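You operate a simulated robot arm through the tools that you are given. There is no shell and no other tool.

You run a simulated robot arm. Do the job below in one go: nothing can be reset, and whatever is moved stays where it is left.

TASK
Move the loose bolt to top hole 2 and lay the yellow strip round it.
Fine: run it down by hand; the blue and green strips go on the wide tray; leave the other strips.

It is judged by the outcome, as a careful person would: the job done as asked, and still so three seconds after it is handed in. It fails if anything else is knocked over, pushed out of place, dropped, spilled or broken.

THE ROBOT
A 6-joint arm with a two-finger gripper, fixed in place. Base frame: the origin is at the foot of the arm, x ahead of it, y to its left, z up. Readings come in cm, degrees, newtons and seconds.
Its first joint turns from -166.0 to 166.0 degrees. Payload 3.43 kg.
Tool frame: the origin (TCP) lies between the finger pads and is the grasp point; the fingertips stand 2 cm ahead of it; z points along the fingers, y is the line along which they close. Largest opening 19 cm; the body of the gripper starts 24.8 cm behind the TCP.
Orientation is that of the tool frame in the base frame, as a unit quaternion [x, y, z, w]. With the fingers straight down and closing along the base's y, the tool's x points along the base's -x, its y along +y and its z along -z.

THE INTERFACE
- The arm moves only by the tool jog_arm. Its argument "commands" is a list of rows, each a list of 7 numbers: the shift along the tool's x, y, z in units of 30 mm (1.0 is 30 mm), then the turn, a rotation vector about the tool's x, y, z in units of 8 degrees (1.0 is 8 degrees), then the finger opening in mm, from 0 to 190. In form: [[x, y, z, wx, wy, wz, claw], ...]. A call has 1 to 20 rows; each row shifts and turns the commanded pose from where the row before left it, along the tool's axes as they then stand. A call with a number of a shift or a turn outside -1 to 1 is refused whole. A row lasts 0.2 s, in which the tool goes at most 5 cm and 8.6 degrees; a call with a longer step from one row to the next is refused whole, and so is a gripper value outside its range. Where a pose cannot be reached the arm comes as near as it can. A force on the tool above 90 N (or 10 N above the force at the start of the call, whichever is more), or a blocked arm, ends the call early, and 0.2 s more pass. The fingers move at their own pace (about 4.5 cm/s each) and stop on an object; they squeeze with about 29 N. The grip force told is the motor's: it shows also when the fingers shut on nothing. Time passes only in rows, and 0.2 s behind the last, so rows that do not move let the fingers close. It gives the time, the measured TCP pose, the force on the tool (base axes), the opening and the grip force at its end, in the units of the frame above (readings bear some noise), with the torque about the TCP (base axes, N m) and any sound that the robot's microphone picked up, and new pictures: "views" is both (left out), scene, wrist or none.
- Cameras (640 x 400 px; columns grow to the right, rows downward): "scene" is fixed at [39.99, 50.21, 149.13]; the picture's right is [-0.24, 0.97, 0.00], its down [-0.93, -0.23, -0.29] and it looks along [-0.29, -0.07, 0.96] (base axes); focal length 214 px, centre (320, 200). "wrist" rides on the gripper at [7, -0.8, -28.8] in the tool frame; the picture's right is [0.12, 0.99, 0.00], its down [-0.96, 0.12, -0.25] and it looks along [-0.25, 0.03, 0.97] (tool axes); focal length 261 px, centre (320, 200). There is no depth. A picture from a camera that has moved, and an enlarged one, comes with that camera's place and axes in the base frame and with its lens.
- slide_trunk(by): slides the trunk up (or, below 0, down) by that many cm; the arm rides with it, the base frame stays. It gives what a move gives, with no picture.
- zoom(camera, box): a new picture of the part [left, top, right, bottom] of that camera's present view, enlarged. The clock stands still meanwhile.
- hand_in(): hands the job in; it is judged then, once.

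Nothing tells you positions but the pictures and the camera data. Unless the task says otherwise, let go and move clear before handing in.

The tools are called after "Request:" by a JSON object that holds its "op" and its "data". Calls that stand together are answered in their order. jog_arm: Moves the arm, as the interface text tells. Its arguments: {"type":"object","properties":{"commands":{"type":"array","items":{"type":"array","items":{"type":"number"}}},"views":{"type":"string","enum":["both","scene","wrist","none"]}},"required":["commands"]} The other tools are called the same way: slide_trunk (by) slides the trunk up or down; zoom (camera, box) takes an enlarged picture of a part of a camera's view; hand_in () hands the job in.

At the start:

```text
time: 0.0
ee_pos: [86.38, 32.58, 109.33]
orientation: [-0.001, 1.0, 0.0, 0.0]
force: [1.0, 0.6, -0.6]
ft_torque: [0.02, 0.0, 0.0]
width: 19.0
finger_force: 0.1
trunk travel left (down, up): [-12.5, 11.5]
```

scene: 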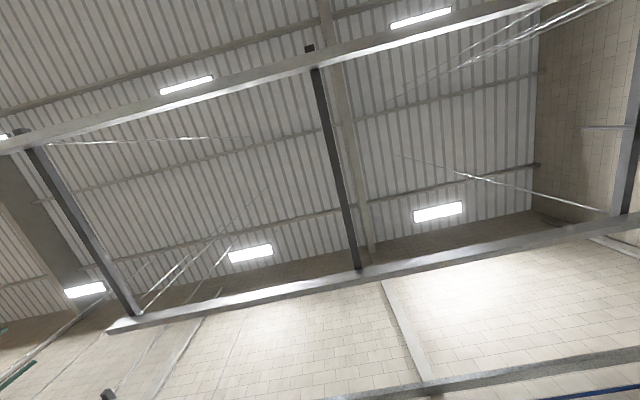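
wrist: 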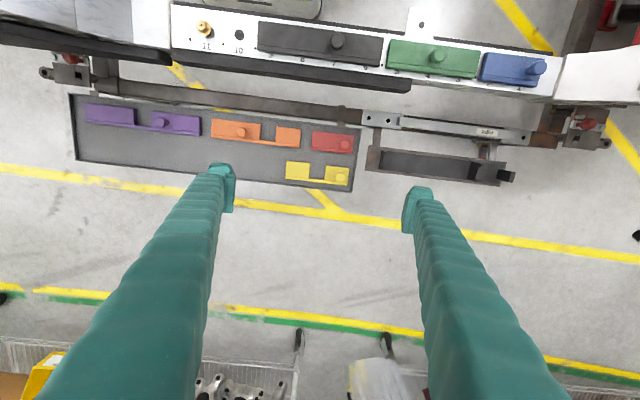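

The scene camera is looking at the ceiling, so only the wrist picture is useful; it shows a bench with numbered holes, strips (black, green, blue) on a bench top, and a tray with purple, orange, red and yellow strips. I will zoom in to see details.

Request:
{"op": "zoom", "data": {"camera": "wrist", "box": [40, 0, 360, 200]}}

Request:
{"op": "zoom", "data": {"camera": "wrist", "box": [320, 0, 640, 200]}}

Request:
{"op": "zoom", "data": {"camera": "wrist", "box": [160, 0, 320, 100]}}

Request:
{"op": "zoom", "data": {"camera": "wrist", "box": [260, 100, 420, 200]}}

```text
2.00 times, centred on (200, 100) of wrist
camera zoom: at [79.26, 31.63, 138.1], right [-0.12, 0.99, 0.0], down [0.96, 0.12, 0.25], along [0.25, 0.03, -0.97], focal length 521 px, centre (560, 400)
```

zoom: 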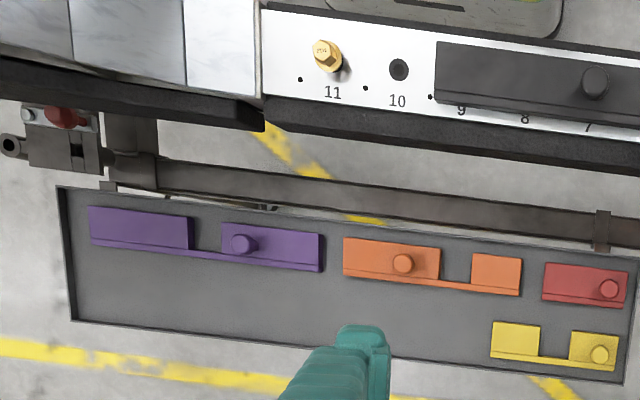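

```text
2.00 times, centred on (480, 100) of wrist
camera zoom: at [79.26, 31.63, 138.1], right [-0.12, 0.99, 0.0], down [0.96, 0.12, 0.25], along [0.25, 0.03, -0.97], focal length 521 px, centre (0, 400)
```

zoom: 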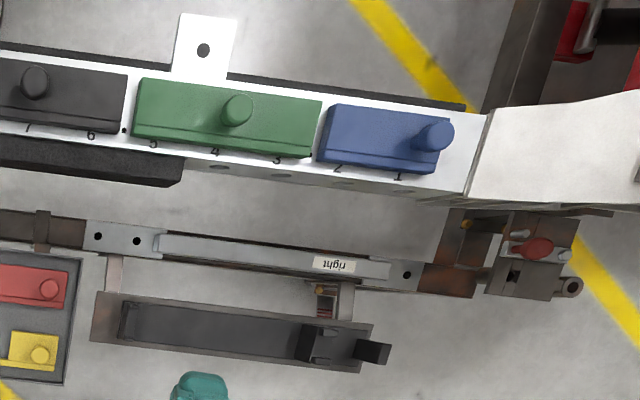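

```text
4.00 times, centred on (240, 50) of wrist
camera zoom: at [79.26, 31.63, 138.1], right [-0.12, 0.99, 0.0], down [0.96, 0.12, 0.25], along [0.25, 0.03, -0.97], focal length 1043 px, centre (640, 800)
```

zoom: 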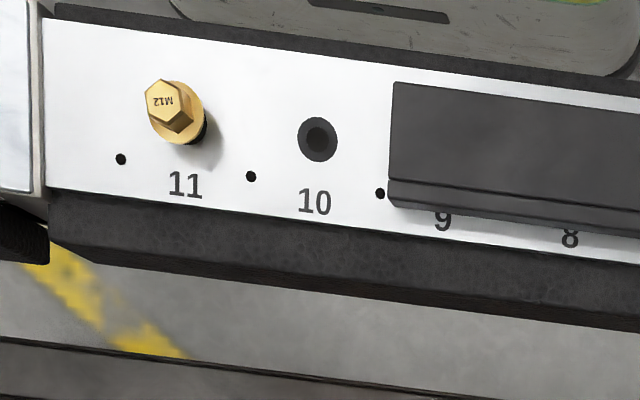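

```text
4.00 times, centred on (340, 150) of wrist
camera zoom: at [79.26, 31.63, 138.1], right [-0.12, 0.99, 0.0], down [0.96, 0.12, 0.25], along [0.25, 0.03, -0.97], focal length 1043 px, centre (240, 400)
```

zoom: 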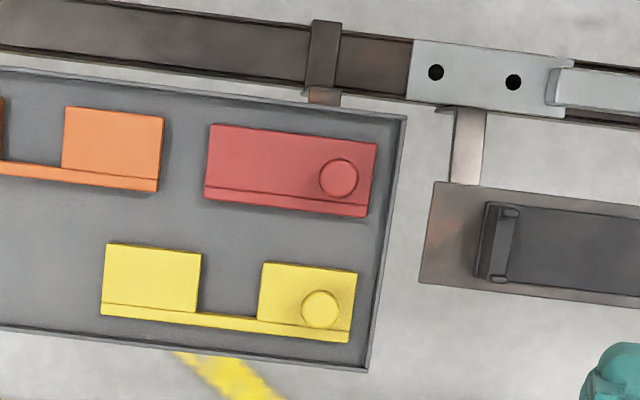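

I see the beam with the bolt standing at hole 11, the blue strip over holes 1–2, green over 3–5, black over 6–9, and the wide tray with purple/orange/red/yellow strips. I'll move the arm sideways at this height to triangulate positions.

Request:
{"op": "jog_arm", "data": {"commands": [[1, -1, 0, 0, 0, 0, 190], [1, -1, 0, 0, 0, 0, 190], [1, -1, 0, 0, 0, 0, 190], [1, -1, 0, 0, 0, 0, 190], [1, -1, 0, 0, 0, 0, 190], [0, 0, 0, 0, 0, 0, 190], [0, 0, 0, 0, 0, 0, 190]], "views": "wrist"}}

```text
time: 1.6
ee_pos: [71.35, 17.51, 109.34]
orientation: [0.0, 1.0, 0.001, 0.0]
force: [0.7, -0.3, -0.1]
ft_torque: [-0.01, 0.0, 0.01]
width: 19.0
finger_force: 0.0
trunk travel left (down, up): [-12.5, 11.5]
camera wrist: at [64.19, 16.7, 138.11], right [-0.12, 0.99, 0.0], down [0.96, 0.12, 0.25], along [0.25, 0.03, -0.97], focal length 261 px, centre (320, 200)
```

wrist: 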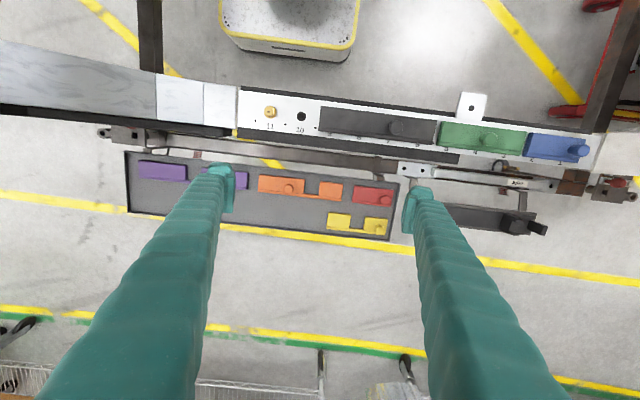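

The bolt triangulates to roughly (61, 5, 76). I'll zoom in on this second view for more precise measurements.

Request:
{"op": "zoom", "data": {"camera": "wrist", "box": [230, 80, 390, 180]}}

Request:
{"op": "zoom", "data": {"camera": "wrist", "box": [480, 80, 640, 180]}}

Request:
{"op": "zoom", "data": {"camera": "wrist", "box": [360, 80, 520, 180]}}

Request:
{"op": "zoom", "data": {"camera": "wrist", "box": [250, 160, 410, 260]}}

Request:
{"op": "zoom", "data": {"camera": "wrist", "box": [110, 110, 270, 210]}}

Request:
{"op": "zoom", "data": {"camera": "wrist", "box": [400, 140, 560, 240]}}

```text
4.00 times, centred on (310, 130) of wrist
camera zoom: at [64.19, 16.7, 138.11], right [-0.12, 0.99, 0.0], down [0.96, 0.12, 0.25], along [0.25, 0.03, -0.97], focal length 1043 px, centre (360, 480)
```

zoom: 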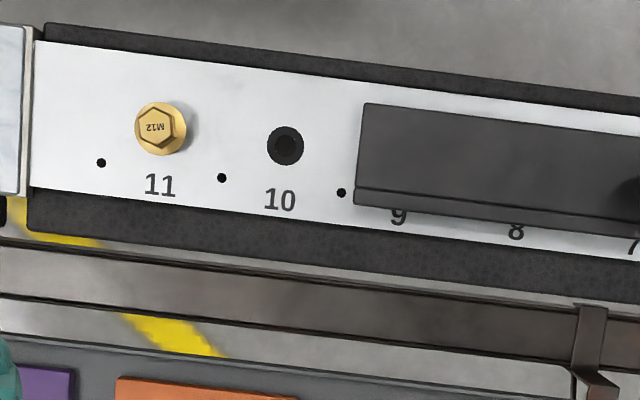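

```text
4.00 times, centred on (560, 130) of wrist
camera zoom: at [64.19, 16.7, 138.11], right [-0.12, 0.99, 0.0], down [0.96, 0.12, 0.25], along [0.25, 0.03, -0.97], focal length 1043 px, centre (-640, 480)
```

zoom: 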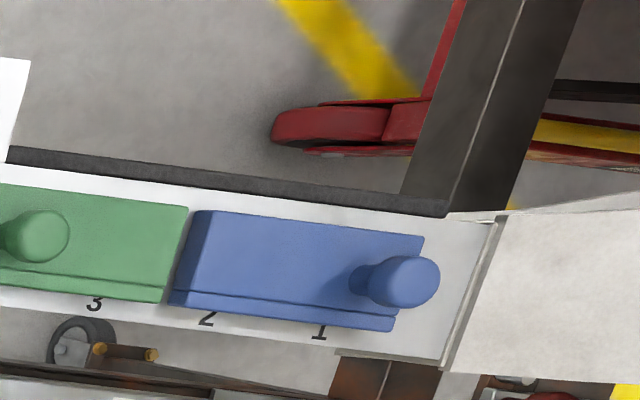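

```text
4.00 times, centred on (440, 130) of wrist
camera zoom: at [64.19, 16.7, 138.11], right [-0.12, 0.99, 0.0], down [0.96, 0.12, 0.25], along [0.25, 0.03, -0.97], focal length 1043 px, centre (-160, 480)
```

zoom: 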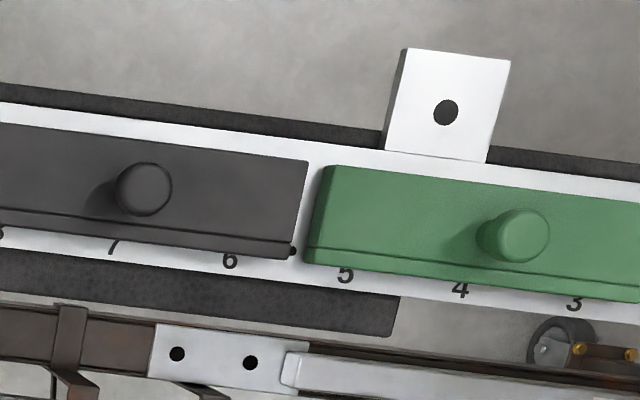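

```text
4.00 times, centred on (330, 210) of wrist
camera zoom: at [64.19, 16.7, 138.11], right [-0.12, 0.99, 0.0], down [0.96, 0.12, 0.25], along [0.25, 0.03, -0.97], focal length 1043 px, centre (280, 160)
```

zoom: 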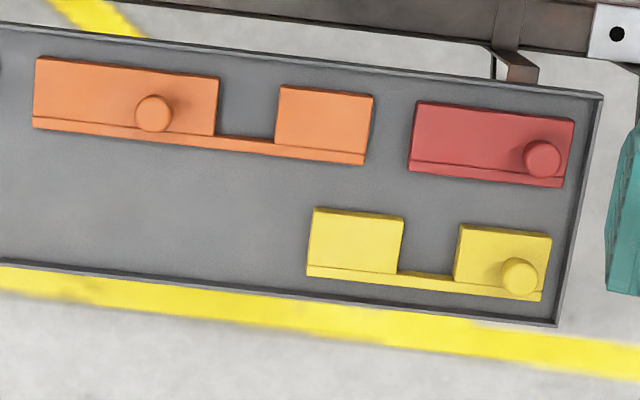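

```text
4.00 times, centred on (190, 160) of wrist
camera zoom: at [64.19, 16.7, 138.11], right [-0.12, 0.99, 0.0], down [0.96, 0.12, 0.25], along [0.25, 0.03, -0.97], focal length 1043 px, centre (840, 360)
```

zoom: 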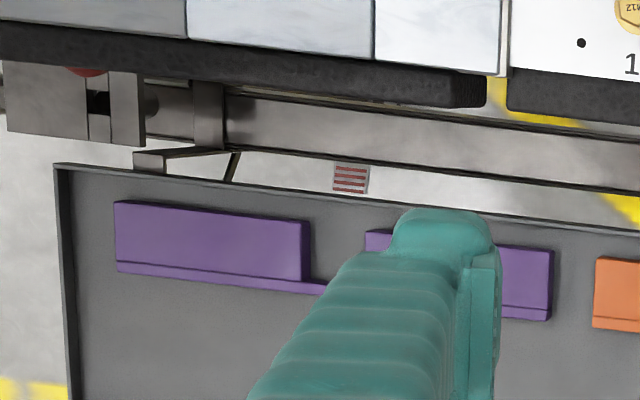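

```text
4.00 times, centred on (480, 190) of wrist
camera zoom: at [64.19, 16.7, 138.11], right [-0.12, 0.99, 0.0], down [0.96, 0.12, 0.25], along [0.25, 0.03, -0.97], focal length 1043 px, centre (-320, 240)
```

zoom: 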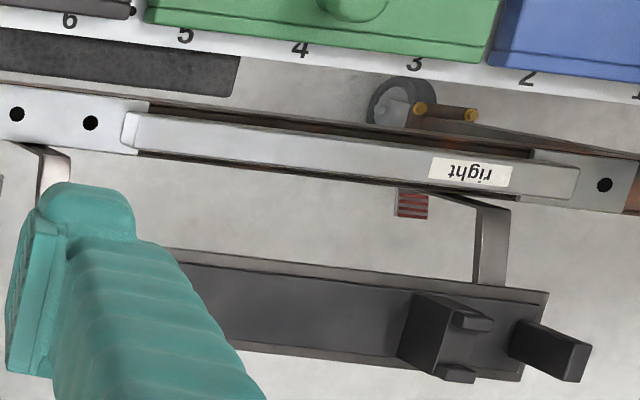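

Hole 10 triangulates to about (61.2, 12.0, 75.1), hole spacing ~7 cm, so hole 2 is near (61.2, 68.0). I'll zoom tightly on the bolt and strips to see how the parts fit.

Request:
{"op": "zoom", "data": {"camera": "wrist", "box": [254, 98, 302, 128]}}

Request:
{"op": "zoom", "data": {"camera": "wrist", "box": [520, 120, 608, 175]}}

Request:
{"op": "zoom", "data": {"camera": "wrist", "box": [320, 200, 400, 250]}}

Request:
{"op": "zoom", "data": {"camera": "scene", "box": [0, 200, 320, 400]}}

```text
13.33 times, centred on (278, 113) of wrist
camera zoom: at [64.19, 16.7, 138.11], right [-0.12, 0.99, 0.0], down [0.96, 0.12, 0.25], along [0.25, 0.03, -0.97], focal length 3475 px, centre (880, 1360)
```

zoom: 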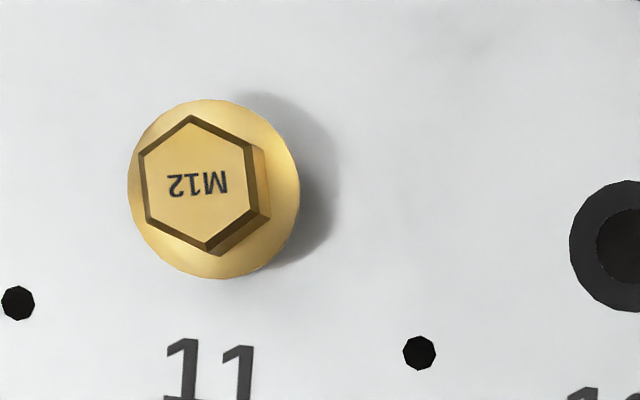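

```text
7.27 times, centred on (564, 148) of wrist
camera zoom: at [64.19, 16.7, 138.11], right [-0.12, 0.99, 0.0], down [0.96, 0.12, 0.25], along [0.25, 0.03, -0.97], focal length 1896 px, centre (-1454, 582)
```

zoom: 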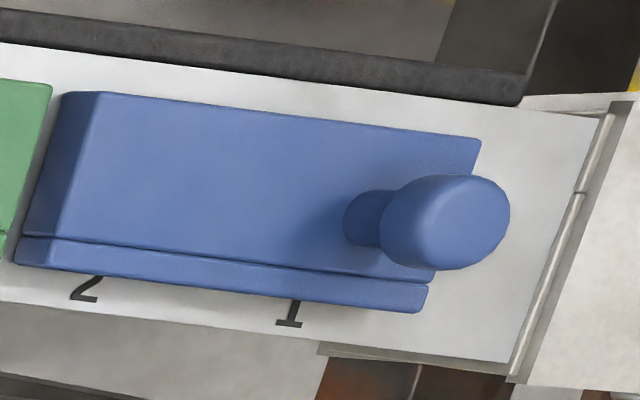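

```text
8.00 times, centred on (360, 225) of wrist
camera zoom: at [64.19, 16.7, 138.11], right [-0.12, 0.99, 0.0], down [0.96, 0.12, 0.25], along [0.25, 0.03, -0.97], focal length 2085 px, centre (0, 0)
```

zoom: 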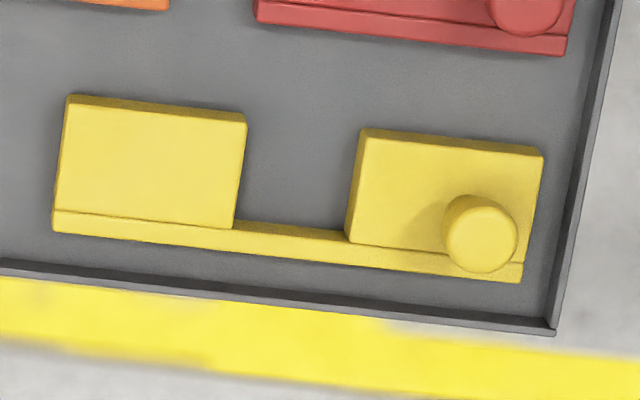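

```text
2.00 times, centred on (160, 300) of scene
camera zoom: at [39.99, 50.21, 149.13], right [-0.24, 0.97, 0.0], down [-0.93, -0.23, -0.29], along [-0.29, -0.07, 0.96], focal length 429 px, centre (640, 0)
```

zoom: 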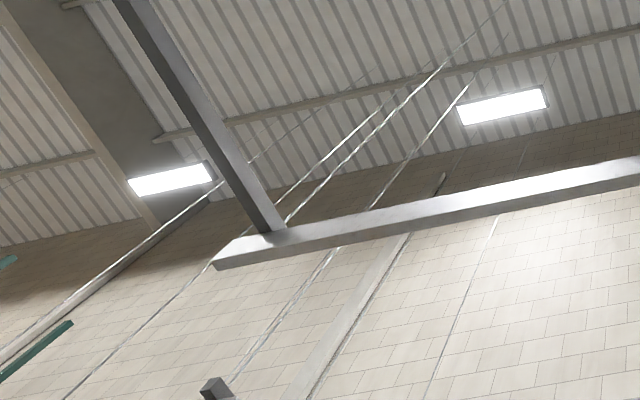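

The knobs are mushroom-shaped (thin stem, wide cap), and the bolt is an M12 flanged hex head. I'll descend to about z=90 for a closer look at the bolt and its seating.

Request:
{"op": "jog_arm", "data": {"commands": [[0.16, -0.262, 0.92, 0, 0, 0, 190], [0.16, -0.262, 0.92, 0, 0, 0, 190], [0.16, -0.262, 0.92, 0, 0, 0, 190], [0.16, -0.262, 0.92, 0, 0, 0, 190], [0.16, -0.262, 0.92, 0, 0, 0, 190], [0.16, -0.262, 0.92, 0, 0, 0, 190], [0.16, -0.262, 0.92, 0, 0, 0, 190], [0, 0, 0, 0, 0, 0, 190]], "views": "wrist"}}

Request:
{"op": "zoom", "data": {"camera": "wrist", "box": [240, 80, 400, 180]}}

```text
time: 3.4
ee_pos: [68.05, 12.0, 90.09]
orientation: [0.0, 1.0, 0.001, 0.0]
force: [-0.1, -0.8, 1.5]
ft_torque: [-0.01, 0.02, 0.0]
width: 19.03
finger_force: 0.1
trunk travel left (down, up): [-12.5, 11.5]
camera wrist: at [60.91, 11.05, 118.86], right [-0.12, 0.99, 0.0], down [0.96, 0.11, 0.25], along [0.25, 0.03, -0.97], focal length 261 px, centre (320, 200)
```

wrist: 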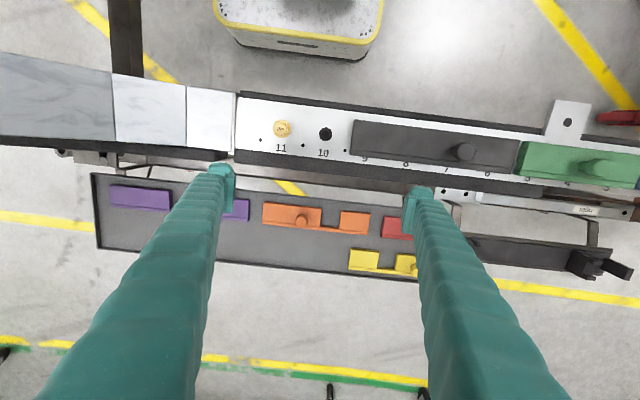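

```text
4.00 times, centred on (320, 130) of wrist
camera zoom: at [60.91, 11.05, 118.86], right [-0.12, 0.99, 0.0], down [0.96, 0.11, 0.25], along [0.25, 0.03, -0.97], focal length 1043 px, centre (320, 480)
```

zoom: 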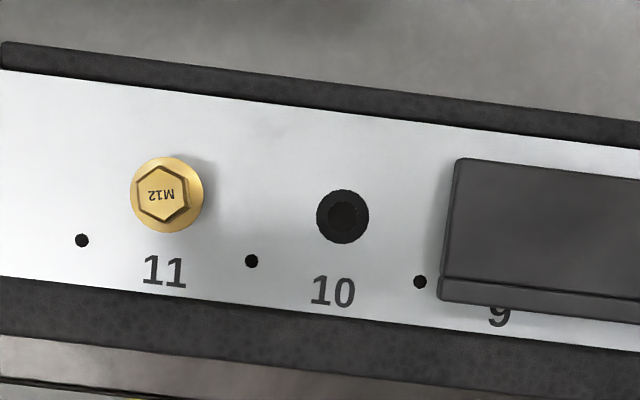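

I'll zoom in tightly on the bolt and the black strip's end from here, to triangulate heights.

Request:
{"op": "zoom", "data": {"camera": "wrist", "box": [262, 110, 310, 140]}}

Request:
{"op": "zoom", "data": {"camera": "wrist", "box": [500, 80, 640, 195]}}

Request:
{"op": "zoom", "data": {"camera": "wrist", "box": [340, 100, 436, 160]}}

```text
13.33 times, centred on (286, 125) of wrist
camera zoom: at [60.91, 11.05, 118.86], right [-0.12, 0.99, 0.0], down [0.96, 0.11, 0.25], along [0.25, 0.03, -0.97], focal length 3475 px, centre (773, 1200)
```

zoom: 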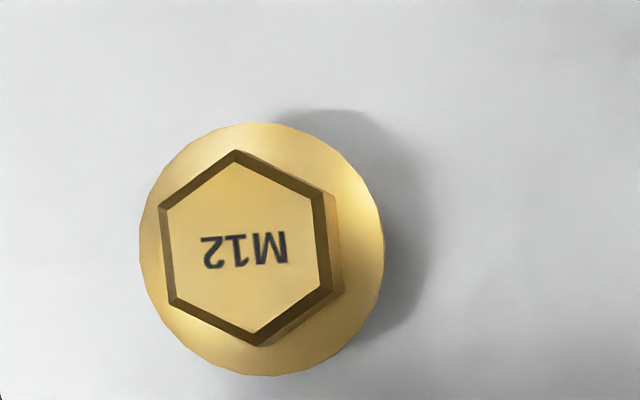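

```text
3.48 times, centred on (570, 138) of wrist
camera zoom: at [60.91, 11.05, 118.86], right [-0.12, 0.99, 0.0], down [0.96, 0.11, 0.25], along [0.25, 0.03, -0.97], focal length 907 px, centre (-550, 417)
```

zoom: 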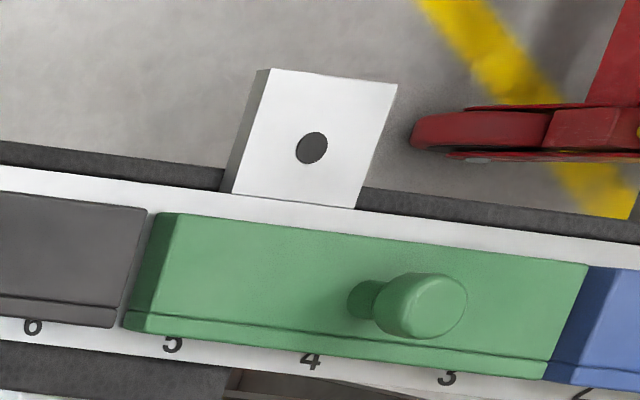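

```text
6.67 times, centred on (388, 130) of wrist
camera zoom: at [60.91, 11.05, 118.86], right [-0.12, 0.99, 0.0], down [0.96, 0.11, 0.25], along [0.25, 0.03, -0.97], focal length 1738 px, centre (-133, 667)
```

zoom: 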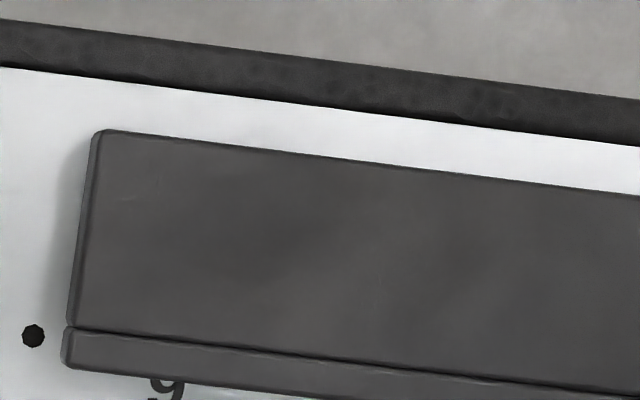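

The bolt stands with its flange about 1 cm above the beam top; the strips are ~2 cm thick with knobs to z≈80, and the green knob sits centrally over hole 4 near (61, 53.7). I'll move over the green and blue strips for a closer look.

Request:
{"op": "jog_arm", "data": {"commands": [[0, 1, -0.05, 0, 0, 0, 190], [0, 1, -0.05, 0, 0, 0, 190], [0, 1, -0.05, 0, 0, 0, 190], [0, 1, -0.05, 0, 0, 0, 190], [0, 1, -0.05, 0, 0, 0, 190], [0, 1, -0.05, 0, 0, 0, 190], [0, 1, -0.05, 0, 0, 0, 190], [0, 1, -0.05, 0, 0, 0, 190], [0, 1, -0.05, 0, 0, 0, 190], [0, 1, -0.05, 0, 0, 0, 190], [0, 1, -0.05, 0, 0, 0, 190], [0, 1, -0.05, 0, 0, 0, 190], [0, 1, -0.05, 0, 0, 0, 190], [0, 1, -0.05, 0, 0, 0, 190], [0, 0, 0, 0, 0, 0, 190]], "views": "wrist"}}

Request:
{"op": "zoom", "data": {"camera": "wrist", "box": [220, 70, 380, 170]}}

Request:
{"op": "zoom", "data": {"camera": "wrist", "box": [380, 80, 540, 180]}}

Request:
{"op": "zoom", "data": {"camera": "wrist", "box": [180, 90, 260, 140]}}

```text
time: 6.6
ee_pos: [68.02, 53.7, 92.14]
orientation: [-0.001, 1.0, 0.0, 0.001]
force: [0.3, 0.9, 0.4]
ft_torque: [0.02, -0.02, 0.02]
width: 19.0
finger_force: 0.1
trunk travel left (down, up): [-12.5, 11.5]
camera wrist: at [60.87, 52.96, 120.94], right [-0.12, 0.99, 0.0], down [0.96, 0.11, 0.25], along [0.25, 0.03, -0.97], focal length 261 px, centre (320, 200)
```

wrist: 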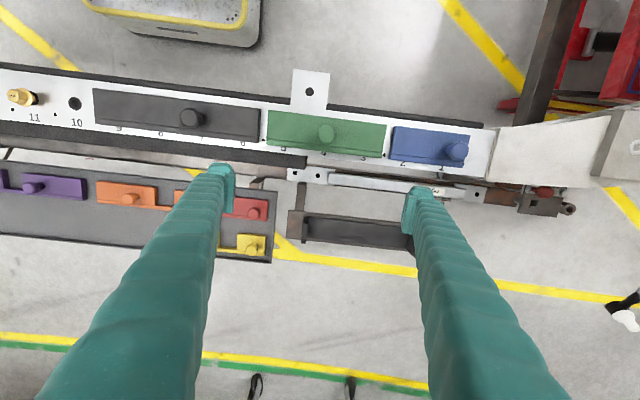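

```text
4.00 times, centred on (300, 120) of wrist
camera zoom: at [60.87, 52.96, 120.94], right [-0.12, 0.99, 0.0], down [0.96, 0.11, 0.25], along [0.25, 0.03, -0.97], focal length 1043 px, centre (400, 520)
```

zoom: 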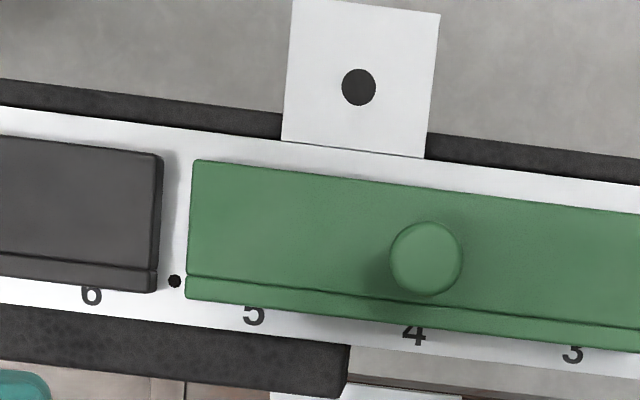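

```text
4.00 times, centred on (460, 130) of wrist
camera zoom: at [60.87, 52.96, 120.94], right [-0.12, 0.99, 0.0], down [0.96, 0.11, 0.25], along [0.25, 0.03, -0.97], focal length 1043 px, centre (-240, 480)
```

zoom: 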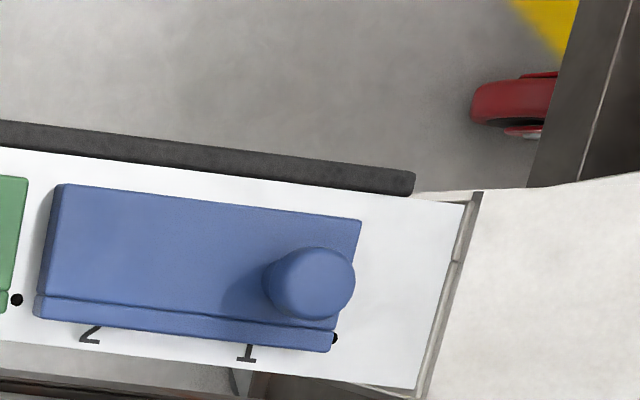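

```text
8.00 times, centred on (220, 115) of wrist
camera zoom: at [60.87, 52.96, 120.94], right [-0.12, 0.99, 0.0], down [0.96, 0.11, 0.25], along [0.25, 0.03, -0.97], focal length 2085 px, centre (1120, 880)
```

zoom: 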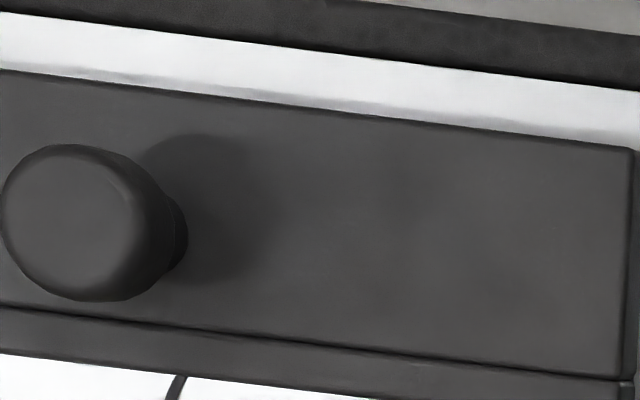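

Refined: beam top z≈75.1, green strip 1.2 cm thick, knob cap top z≈79.8 at (60.9, 54.0), cap ≈2.7 cm wide. I'll go above the green knob with fingers partly closed and check alignment.

Request:
{"op": "jog_arm", "data": {"commands": [[0.6, 0.025, 0.3, 0, 0, 0, 70], [0.6, 0.025, 0.3, 0, 0, 0, 70], [0.6, 0.025, 0.3, 0, 0, 0, 70], [0.57, 0.025, 0.3, 0, 0, 0, 70], [0, 0, 0.3, 0, 0, 0, 70], [0, 0, 0.4, 0, 0, 0, 70], [0, 0, 0.4, 0, 0, 0, 70], [0, 0, 0, 0, 0, 0, 70]], "views": "wrist"}}

Request:
{"op": "zoom", "data": {"camera": "wrist", "box": [240, 140, 400, 240]}}

```text
time: 8.4
ee_pos: [60.84, 54.33, 85.15]
orientation: [0.0, 1.0, -0.001, 0.0]
force: [-0.2, 0.1, -1.1]
ft_torque: [0.0, 0.01, -0.02]
width: 7.02
finger_force: 0.1
trunk travel left (down, up): [-12.5, 11.5]
camera wrist: at [53.76, 53.4, 113.97], right [-0.12, 0.99, 0.0], down [0.96, 0.12, 0.25], along [0.25, 0.03, -0.97], focal length 261 px, centre (320, 200)
```

wrist: 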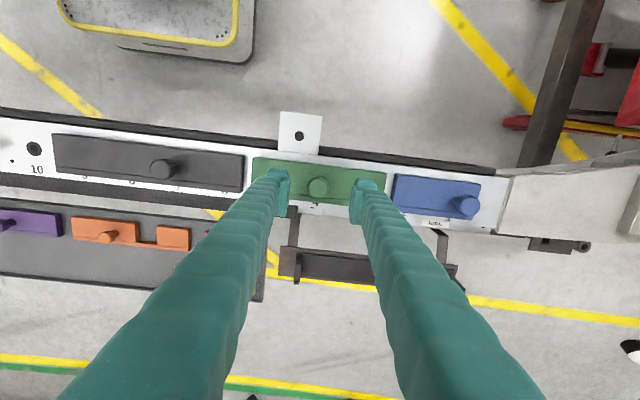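

```text
4.00 times, centred on (320, 190) of wrist
camera zoom: at [53.76, 53.4, 113.97], right [-0.12, 0.99, 0.0], down [0.96, 0.12, 0.25], along [0.25, 0.03, -0.97], focal length 1043 px, centre (320, 240)
```

zoom: 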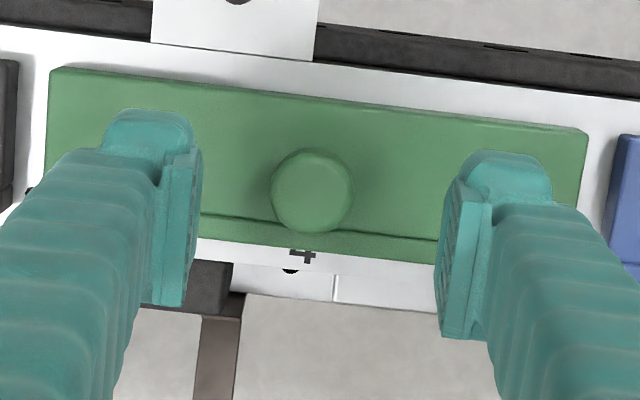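

The knob is at (60.8, 54.0), so I shift y by −0.35 cm, descend to z≈78.9 and close on it.

Request:
{"op": "jog_arm", "data": {"commands": [[0.03, -0.117, 0.6, 0, 0, 0, 60], [0, 0, 0.6, 0, 0, 0, 60], [0, 0, 0.5, 0, 0, 0, 60], [0, 0, 0.4, 0, 0, 0, 60], [0, 0, 0, 0, 0, 0, 20], [0, 0, 0, 0, 0, 0, 20], [0, 0, 0, 0, 0, 0, 20], [0, 0, 0, 0, 0, 0, 20]], "views": "wrist"}}

Request:
{"op": "zoom", "data": {"camera": "wrist", "box": [240, 140, 400, 240]}}

```text
time: 10.2
ee_pos: [60.69, 54.06, 78.9]
orientation: [0.0, 1.0, 0.0, -0.001]
force: [-0.8, -0.2, 0.2]
ft_torque: [0.01, -0.03, 0.02]
width: 2.59
finger_force: 28.9
trunk travel left (down, up): [-12.5, 11.5]
camera wrist: at [53.67, 53.16, 107.63], right [-0.12, 0.99, 0.0], down [0.96, 0.12, 0.25], along [0.25, 0.03, -0.97], focal length 261 px, centre (320, 200)
```

wrist: 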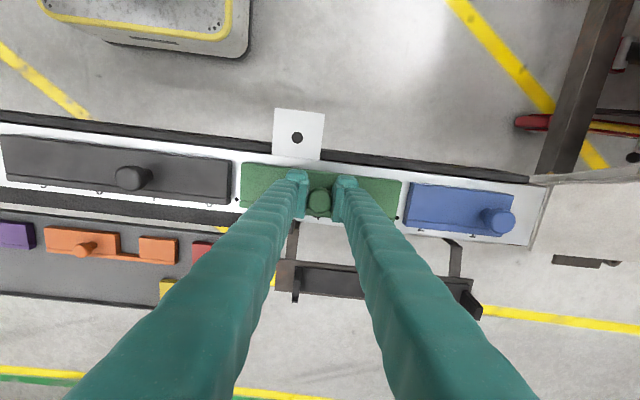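

```text
4.00 times, centred on (320, 190) of wrist
camera zoom: at [53.67, 53.16, 107.63], right [-0.12, 0.99, 0.0], down [0.96, 0.12, 0.25], along [0.25, 0.03, -0.97], focal length 1043 px, centre (320, 240)
```

zoom: 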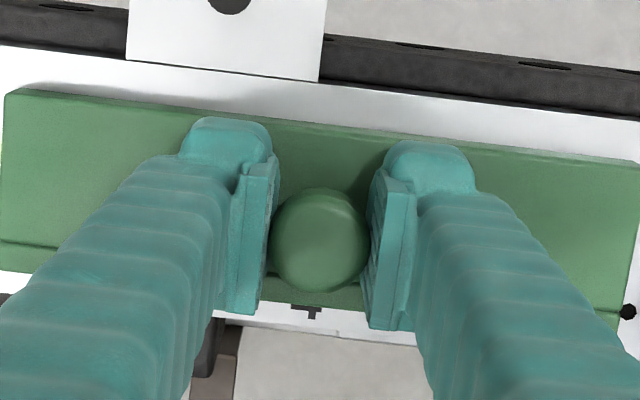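

The fingers hold the green knob (width 2.6 cm, 29 N). I'll lift a little and check the force and picture.

Request:
{"op": "jog_arm", "data": {"commands": [[0, 0, -0.15, 0, 0, 0, 20], [0, 0, -0.25, 0, 0, 0, 20], [0, 0, -0.3, 0, 0, 0, 20], [0, 0, -0.3, 0, 0, 0, 20], [0, 0, 0, 0, 0, 0, 20]], "views": "wrist"}}

Request:
{"op": "zoom", "data": {"camera": "wrist", "box": [220, 130, 420, 255]}}

```text
time: 11.4
ee_pos: [60.87, 53.87, 81.88]
orientation: [0.0, 1.0, 0.0, 0.0]
force: [-0.1, -1.1, -2.7]
ft_torque: [-0.01, 0.03, -0.01]
width: 2.52
finger_force: 29.0
trunk travel left (down, up): [-12.5, 11.5]
camera wrist: at [53.77, 53.04, 110.63], right [-0.12, 0.99, 0.0], down [0.96, 0.12, 0.25], along [0.25, 0.03, -0.97], focal length 261 px, centre (320, 200)
```

wrist: 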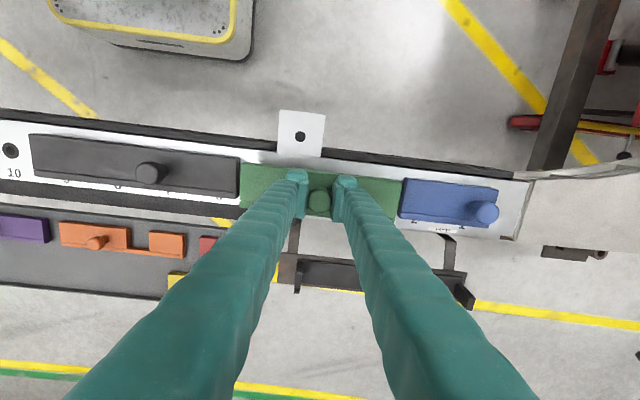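

```text
3.20 times, centred on (320, 192) of wrist
camera zoom: at [53.77, 53.04, 110.63], right [-0.12, 0.99, 0.0], down [0.96, 0.12, 0.25], along [0.25, 0.03, -0.97], focal length 834 px, centre (320, 224)
```

zoom: 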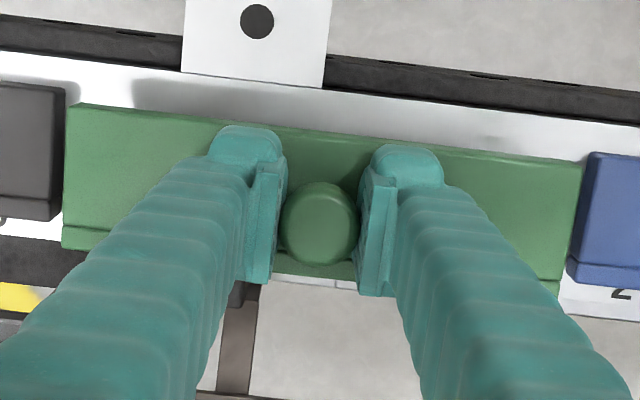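

The green strip came up freely (about 2.5 N). I'll raise it and carry it over to the free front area of the wide tray, around (90, 9).

Request:
{"op": "jog_arm", "data": {"commands": [[0, 0, -0.7, 0, 0, 0, 20], [0, 0, -0.9, 0, 0, 0, 20], [0, 0, -0.9, 0, 0, 0, 20], [-0.3, -0.45, 0, 0, 0, 0, 20], [-0.6, -0.93, 0, 0, 0, 0, 20], [-0.6, -0.93, 0, 0, 0, 0, 20], [-0.6, -0.93, 0, 0, 0, 0, 20], [-0.6, -0.93, 0, 0, 0, 0, 20], [-0.6, -0.93, 0, 0, 0, 0, 20], [-0.6, -0.93, 0, 0, 0, 0, 20], [-0.6, -0.93, 0, 0, 0, 0, 20], [-0.6, -0.93, 0, 0, 0, 0, 20], [-0.6, -0.93, 0, 0, 0, 0, 20], [-0.6, -0.93, 0, 0, 0, 0, 20], [-0.6, -0.93, 0, 0, 0, 0, 20], [-0.6, -0.93, 0, 0, 0, 0, 20], [-0.6, -0.93, 0, 0, 0, 0, 20], [-0.6, -0.93, 0, 0, 0, 0, 20], [-0.6, -0.93, 0, 0, 0, 0, 20]], "views": "none"}}

Request:
{"op": "jog_arm", "data": {"commands": [[-0.4, -0.6, 0, 0, 0, 0, 20], [0, 0, 0.3, 0, 0, 0, 20], [0, 0, 0, 0, 0, 0, 20], [0, 0, 0, 0, 0, 0, 20]], "views": "wrist"}}

Request:
{"op": "zoom", "data": {"camera": "wrist", "box": [160, 100, 480, 300]}}

```text
time: 15.4
ee_pos: [88.7, 10.77, 89.36]
orientation: [0.0, 1.0, 0.0, 0.0]
force: [-0.8, 0.7, -0.9]
ft_torque: [-0.07, -0.07, -0.01]
width: 2.49
finger_force: 29.2
trunk travel left (down, up): [-12.5, 11.5]
```

```text
time: 16.4
ee_pos: [89.87, 9.05, 88.59]
orientation: [0.0, 1.0, 0.0, 0.0]
force: [0.2, -0.3, -1.0]
ft_torque: [0.0, -0.05, 0.01]
width: 2.51
finger_force: 28.7
trunk travel left (down, up): [-12.5, 11.5]
camera wrist: at [82.74, 8.11, 117.32], right [-0.12, 0.99, 0.0], down [0.96, 0.12, 0.25], along [0.25, 0.03, -0.97], focal length 261 px, centre (320, 200)
```

wrist: 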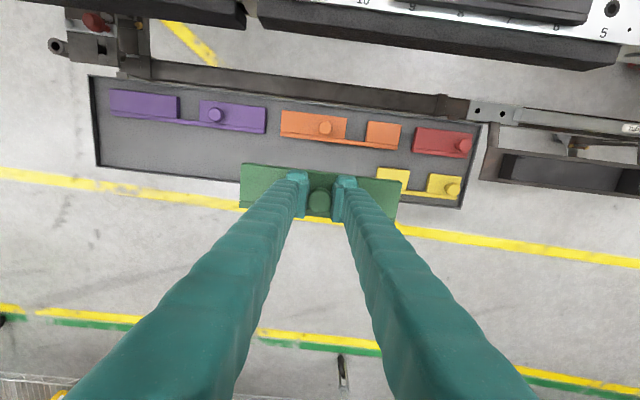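

```text
2.00 times, centred on (320, 200) of wrist
camera zoom: at [82.74, 8.11, 117.32], right [-0.12, 0.99, 0.0], down [0.96, 0.12, 0.25], along [0.25, 0.03, -0.97], focal length 521 px, centre (320, 200)
```

zoom: 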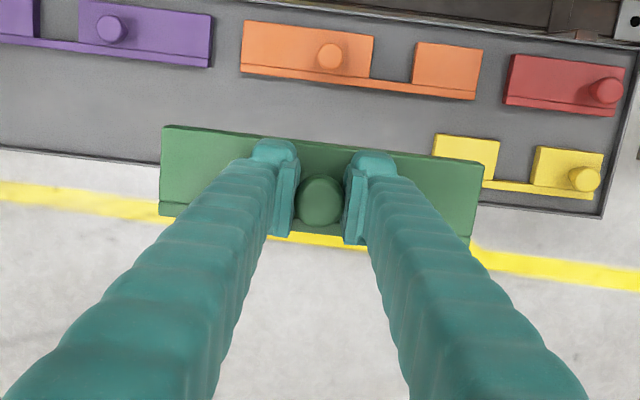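

The strip is held level and the arm reaches this spot. I'll descend to about 1 cm above the tray and check.

Request:
{"op": "jog_arm", "data": {"commands": [[0, 0, 0.8, 0, 0, 0, 20], [0, 0, 1, 0, 0, 0, 20], [0, 0, 1, 0, 0, 0, 20], [0, 0, 1, 0, 0, 0, 20], [0, 0, 1, 0, 0, 0, 20], [0, 0, 1, 0, 0, 0, 20], [0, 0, 1, 0, 0, 0, 20], [0, 0, 1, 0, 0, 0, 20], [0, 0, 0.7, 0, 0, 0, 20], [0, 0, 0.4, 0, 0, 0, 20], [0, 0, 0, 0, 0, 0, 20]], "views": "wrist"}}

Request:
{"op": "zoom", "data": {"camera": "wrist", "box": [160, 100, 480, 300]}}

```text
time: 18.8
ee_pos: [89.89, 8.91, 61.73]
orientation: [0.0, 1.0, 0.0, 0.0]
force: [-0.5, -0.4, -1.7]
ft_torque: [-0.01, -0.01, -0.01]
width: 2.47
finger_force: 28.7
trunk travel left (down, up): [-12.5, 11.5]
camera wrist: at [82.88, 8.05, 90.58], right [-0.12, 0.99, 0.0], down [0.96, 0.12, 0.25], along [0.25, 0.03, -0.97], focal length 261 px, centre (320, 200)
```

wrist: 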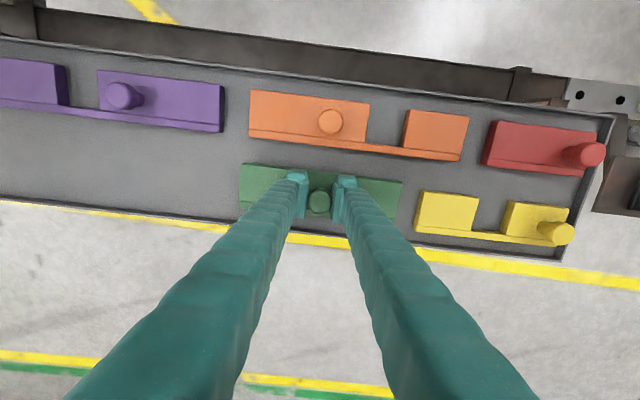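

```text
2.00 times, centred on (320, 200) of wrist
camera zoom: at [82.88, 8.05, 90.58], right [-0.12, 0.99, 0.0], down [0.96, 0.12, 0.25], along [0.25, 0.03, -0.97], focal length 521 px, centre (320, 200)
```

zoom: 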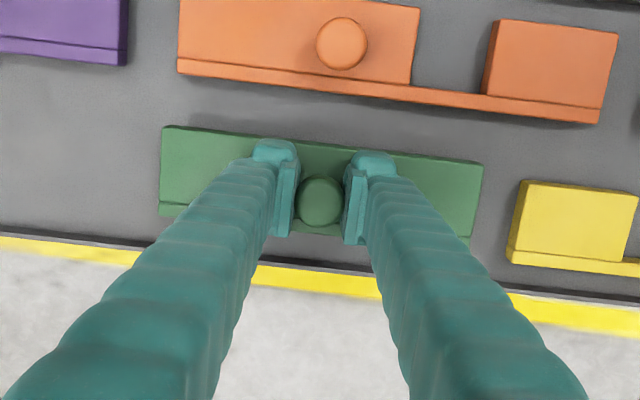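

Position looks good with clear margins all round. I'll lower in small steps until touch.

Request:
{"op": "jog_arm", "data": {"commands": [[0, 0, 0.1, 0, 0, 0, 20], [0, 0, 0.1, 0, 0, 0, 20], [0, 0, 0.1, 0, 0, 0, 20], [0, 0, 0.1, 0, 0, 0, 20], [0, 0, 0, 0, 0, 0, 20]], "views": "none"}}

Request:
{"op": "jog_arm", "data": {"commands": [[0, 0, 0.1, 0, 0, 0, 20], [0, 0, 0.1, 0, 0, 0, 20], [0, 0, 0, 0, 0, 0, 20]], "views": "none"}}

```text
time: 20.0
ee_pos: [89.98, 8.9, 60.51]
orientation: [0.0, 1.0, 0.0, 0.0]
force: [-0.2, -0.2, -2.0]
ft_torque: [-0.01, 0.02, 0.02]
width: 2.45
finger_force: 29.1
trunk travel left (down, up): [-12.5, 11.5]
```

```text
time: 20.8
ee_pos: [89.86, 8.89, 60.03]
orientation: [0.0, 1.0, 0.0, 0.0]
force: [1.0, -0.6, -1.5]
ft_torque: [0.0, -0.01, 0.01]
width: 2.48
finger_force: 29.0
trunk travel left (down, up): [-12.5, 11.5]
```

No contact yet; continuing down in finer steps.

Request:
{"op": "jog_arm", "data": {"commands": [[0, 0, 0.06, 0, 0, 0, 20], [0, 0, 0.06, 0, 0, 0, 20], [0, 0, 0, 0, 0, 0, 20]], "views": "none"}}

Request:
{"op": "jog_arm", "data": {"commands": [[0, 0, 0.06, 0, 0, 0, 20], [0, 0, 0.04, 0, 0, 0, 20], [0, 0, 0, 0, 0, 0, 20]], "views": "none"}}

```text
time: 21.6
ee_pos: [89.89, 8.99, 59.56]
orientation: [0.0, 1.0, 0.0, 0.0]
force: [-2.5, -0.1, 11.6]
ft_torque: [0.0, 0.11, 0.01]
width: 2.48
finger_force: 29.1
trunk travel left (down, up): [-12.5, 11.5]
```

```text
time: 22.4
ee_pos: [89.96, 8.86, 59.55]
orientation: [0.0, 1.0, 0.001, 0.002]
force: [-0.8, 2.5, 37.6]
ft_torque: [0.01, -0.03, 0.02]
width: 2.45
finger_force: 28.8
trunk travel left (down, up): [-12.5, 11.5]
```

Contact at z≈59.55 (tray floor ≈55.7). I'll relieve the press slightly, open the fingers, and rise clear.

Request:
{"op": "jog_arm", "data": {"commands": [[0, 0, -0.1, 0, 0, 0, 20], [0, 0, 0, 0, 0, 0, 60], [0, 0, 0, 0, 0, 0, 60], [0, 0, 0, 0, 0, 0, 60], [0, 0, -0.3, 0, 0, 0, 60], [0, 0, -0.6, 0, 0, 0, 60], [0, 0, -0.9, 0, 0, 0, 60], [0, 0, -0.9, 0, 0, 0, 60], [0, 0, 0, 0, 0, 0, 60]], "views": "wrist"}}

Request:
{"op": "zoom", "data": {"camera": "wrist", "box": [160, 100, 480, 300]}}

```text
time: 24.4
ee_pos: [89.86, 8.93, 67.75]
orientation: [0.0, 1.0, 0.0, 0.0]
force: [0.8, 0.3, 0.1]
ft_torque: [0.0, 0.0, -0.04]
width: 5.99
finger_force: 0.0
trunk travel left (down, up): [-12.5, 11.5]
camera wrist: at [82.82, 8.02, 96.46], right [-0.12, 0.99, 0.0], down [0.96, 0.11, 0.25], along [0.25, 0.03, -0.97], focal length 261 px, centre (320, 200)
```

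wrist: 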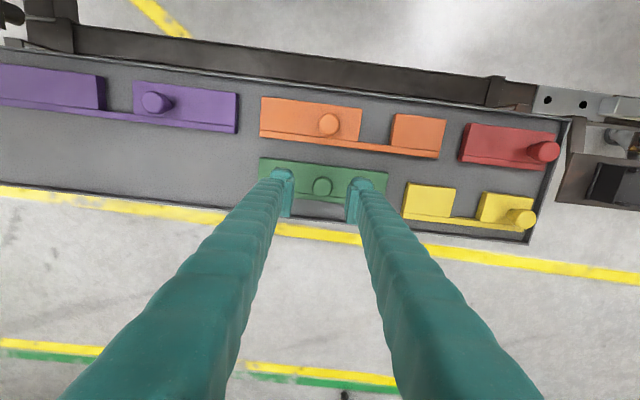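

```text
2.00 times, centred on (320, 200) of wrist
camera zoom: at [82.82, 8.02, 96.46], right [-0.12, 0.99, 0.0], down [0.96, 0.11, 0.25], along [0.25, 0.03, -0.97], focal length 521 px, centre (320, 200)
```

zoom: 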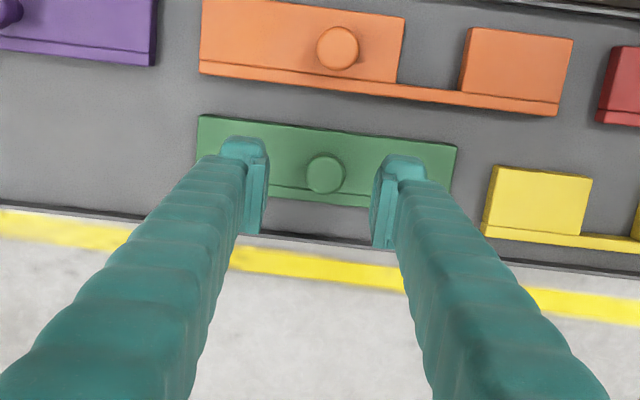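

Green is resting on the tray, clear of its neighbours. Next I go back up and over to the blue strip's knob, near (60.9, 74.8).

Request:
{"op": "jog_arm", "data": {"commands": [[0, 0, -1, 0, 0, 0, 60], [0, 0, -1, 0, 0, 0, 60], [0, 0, -1, 0, 0, 0, 60], [0, 0, -1, 0, 0, 0, 60], [0, 0, -1, 0, 0, 0, 60], [0, 0, -1, 0, 0, 0, 60], [0, 0, -1, 0, 0, 0, 60], [0, 0, -1, 0, 0, 0, 60], [0.4, 0.917, 0, 0, 0, 0, 60], [0.4, 0.917, 0, 0, 0, 0, 60], [0.4, 0.917, 0, 0, 0, 0, 60], [0.4, 0.917, 0, 0, 0, 0, 60], [0.4, 0.917, 0, 0, 0, 0, 60], [0.4, 0.917, 0, 0, 0, 0, 60], [0.4, 0.917, 0, 0, 0, 0, 60], [0.4, 0.917, 0, 0, 0, 0, 60], [0.4, 0.917, 0, 0, 0, 0, 60], [0.4, 0.917, 0, 0, 0, 0, 60], [0.4, 0.917, 0, 0, 0, 0, 60], [0.4, 0.917, 0, 0, 0, 0, 60]], "views": "none"}}

Request:
{"op": "jog_arm", "data": {"commands": [[0.4, 0.917, 0, 0, 0, 0, 60], [0.4, 0.917, 0, 0, 0, 0, 60], [0.4, 0.917, 0, 0, 0, 0, 60], [0.4, 0.917, 0, 0, 0, 0, 60], [0.4, 0.917, 0, 0, 0, 0, 60], [0.4, 0.917, 0, 0, 0, 0, 60], [0.4, 0.917, 0, 0, 0, 0, 60], [0.4, 0.917, 0, 0, 0, 0, 60], [0.4, 0.917, 0, 0, 0, 0, 60], [0.4, 0.917, 0, 0, 0, 0, 60], [0.4, 0.8, 0, 0, 0, 0, 60], [0.4, 0.7, 0, 0, 0, 0, 60], [0, 0, 0.5, 0, 0, 0, 60], [0, 0, 0.5, 0, 0, 0, 60], [0, 0, 0, 0, 0, 0, 60]], "views": "wrist"}}

Request:
{"op": "zoom", "data": {"camera": "wrist", "box": [200, 100, 440, 250]}}

```text
time: 28.6
ee_pos: [75.65, 41.8, 91.74]
orientation: [0.001, 1.0, 0.0, 0.001]
force: [-0.1, 0.4, -0.4]
ft_torque: [0.09, 0.0, -0.05]
width: 6.0
finger_force: 0.1
trunk travel left (down, up): [-12.5, 11.5]
```

```text
time: 31.8
ee_pos: [61.24, 73.93, 88.75]
orientation: [0.0, 1.0, 0.0, 0.0]
force: [-0.3, -0.5, -0.2]
ft_torque: [0.0, 0.0, 0.0]
width: 5.99
finger_force: 0.1
trunk travel left (down, up): [-12.5, 11.5]
camera wrist: at [54.04, 73.08, 117.61], right [-0.12, 0.99, 0.0], down [0.96, 0.12, 0.25], along [0.25, 0.03, -0.97], focal length 261 px, centre (320, 200)
```

wrist: 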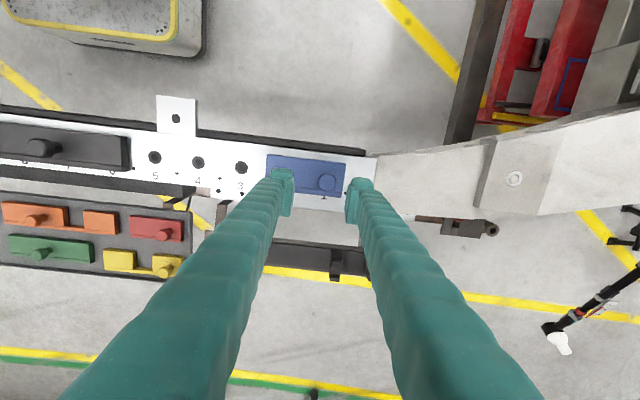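

```text
2.67 times, centred on (320, 175) of wrist
camera zoom: at [54.04, 73.08, 117.61], right [-0.12, 0.99, 0.0], down [0.96, 0.12, 0.25], along [0.25, 0.03, -0.97], focal length 695 px, centre (320, 267)
```

zoom: 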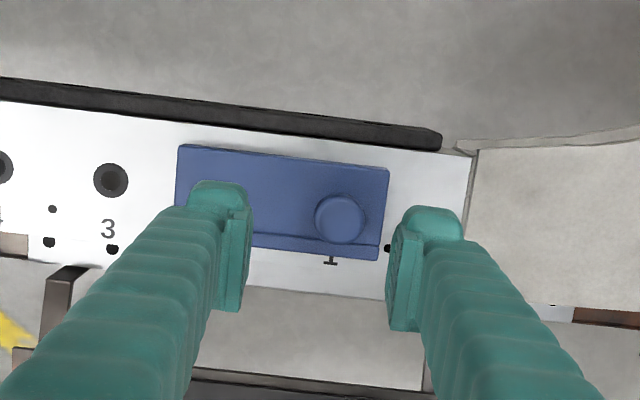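

Blue's knob is at about (60.85, 75.05). I'll align, descend with a narrower opening (to stay clear of the end panel), and grip.

Request:
{"op": "jog_arm", "data": {"commands": [[0.13, 0.373, 0, 0, 0, 0, 46], [0, 0, 0, 0, 0, 0, 46], [0, 0, 0.8, 0, 0, 0, 46], [0, 0, 0.8, 0, 0, 0, 46], [0, 0, 0, 0, 0, 0, 46]], "views": "wrist"}}

Request:
{"op": "zoom", "data": {"camera": "wrist", "box": [240, 130, 400, 230]}}

```text
time: 33.0
ee_pos: [60.92, 75.07, 83.86]
orientation: [0.0, 1.0, 0.0, 0.0]
force: [0.5, -0.2, 1.2]
ft_torque: [-0.01, 0.01, 0.02]
width: 4.6
finger_force: 0.0
trunk travel left (down, up): [-12.5, 11.5]
camera wrist: at [53.67, 74.3, 112.67], right [-0.12, 0.99, 0.0], down [0.96, 0.12, 0.25], along [0.25, 0.03, -0.97], focal length 261 px, centre (320, 200)
```

wrist: 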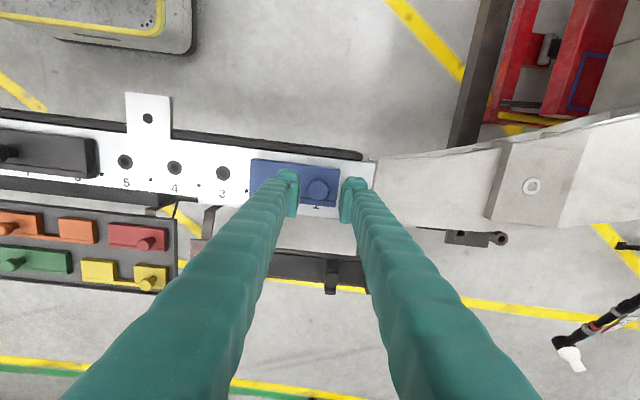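

```text
4.00 times, centred on (320, 180) of wrist
camera zoom: at [53.67, 74.3, 112.67], right [-0.12, 0.99, 0.0], down [0.96, 0.12, 0.25], along [0.25, 0.03, -0.97], focal length 1043 px, centre (320, 280)
```

zoom: 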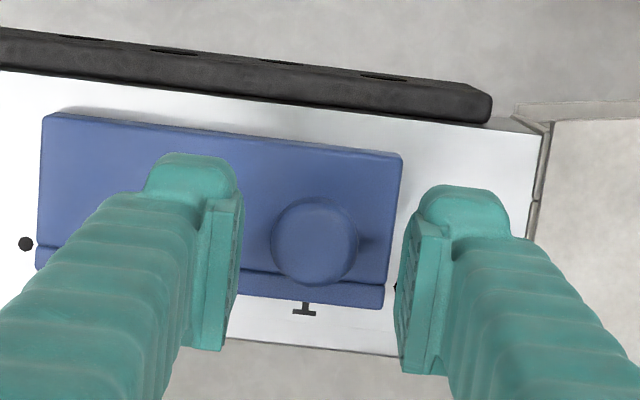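

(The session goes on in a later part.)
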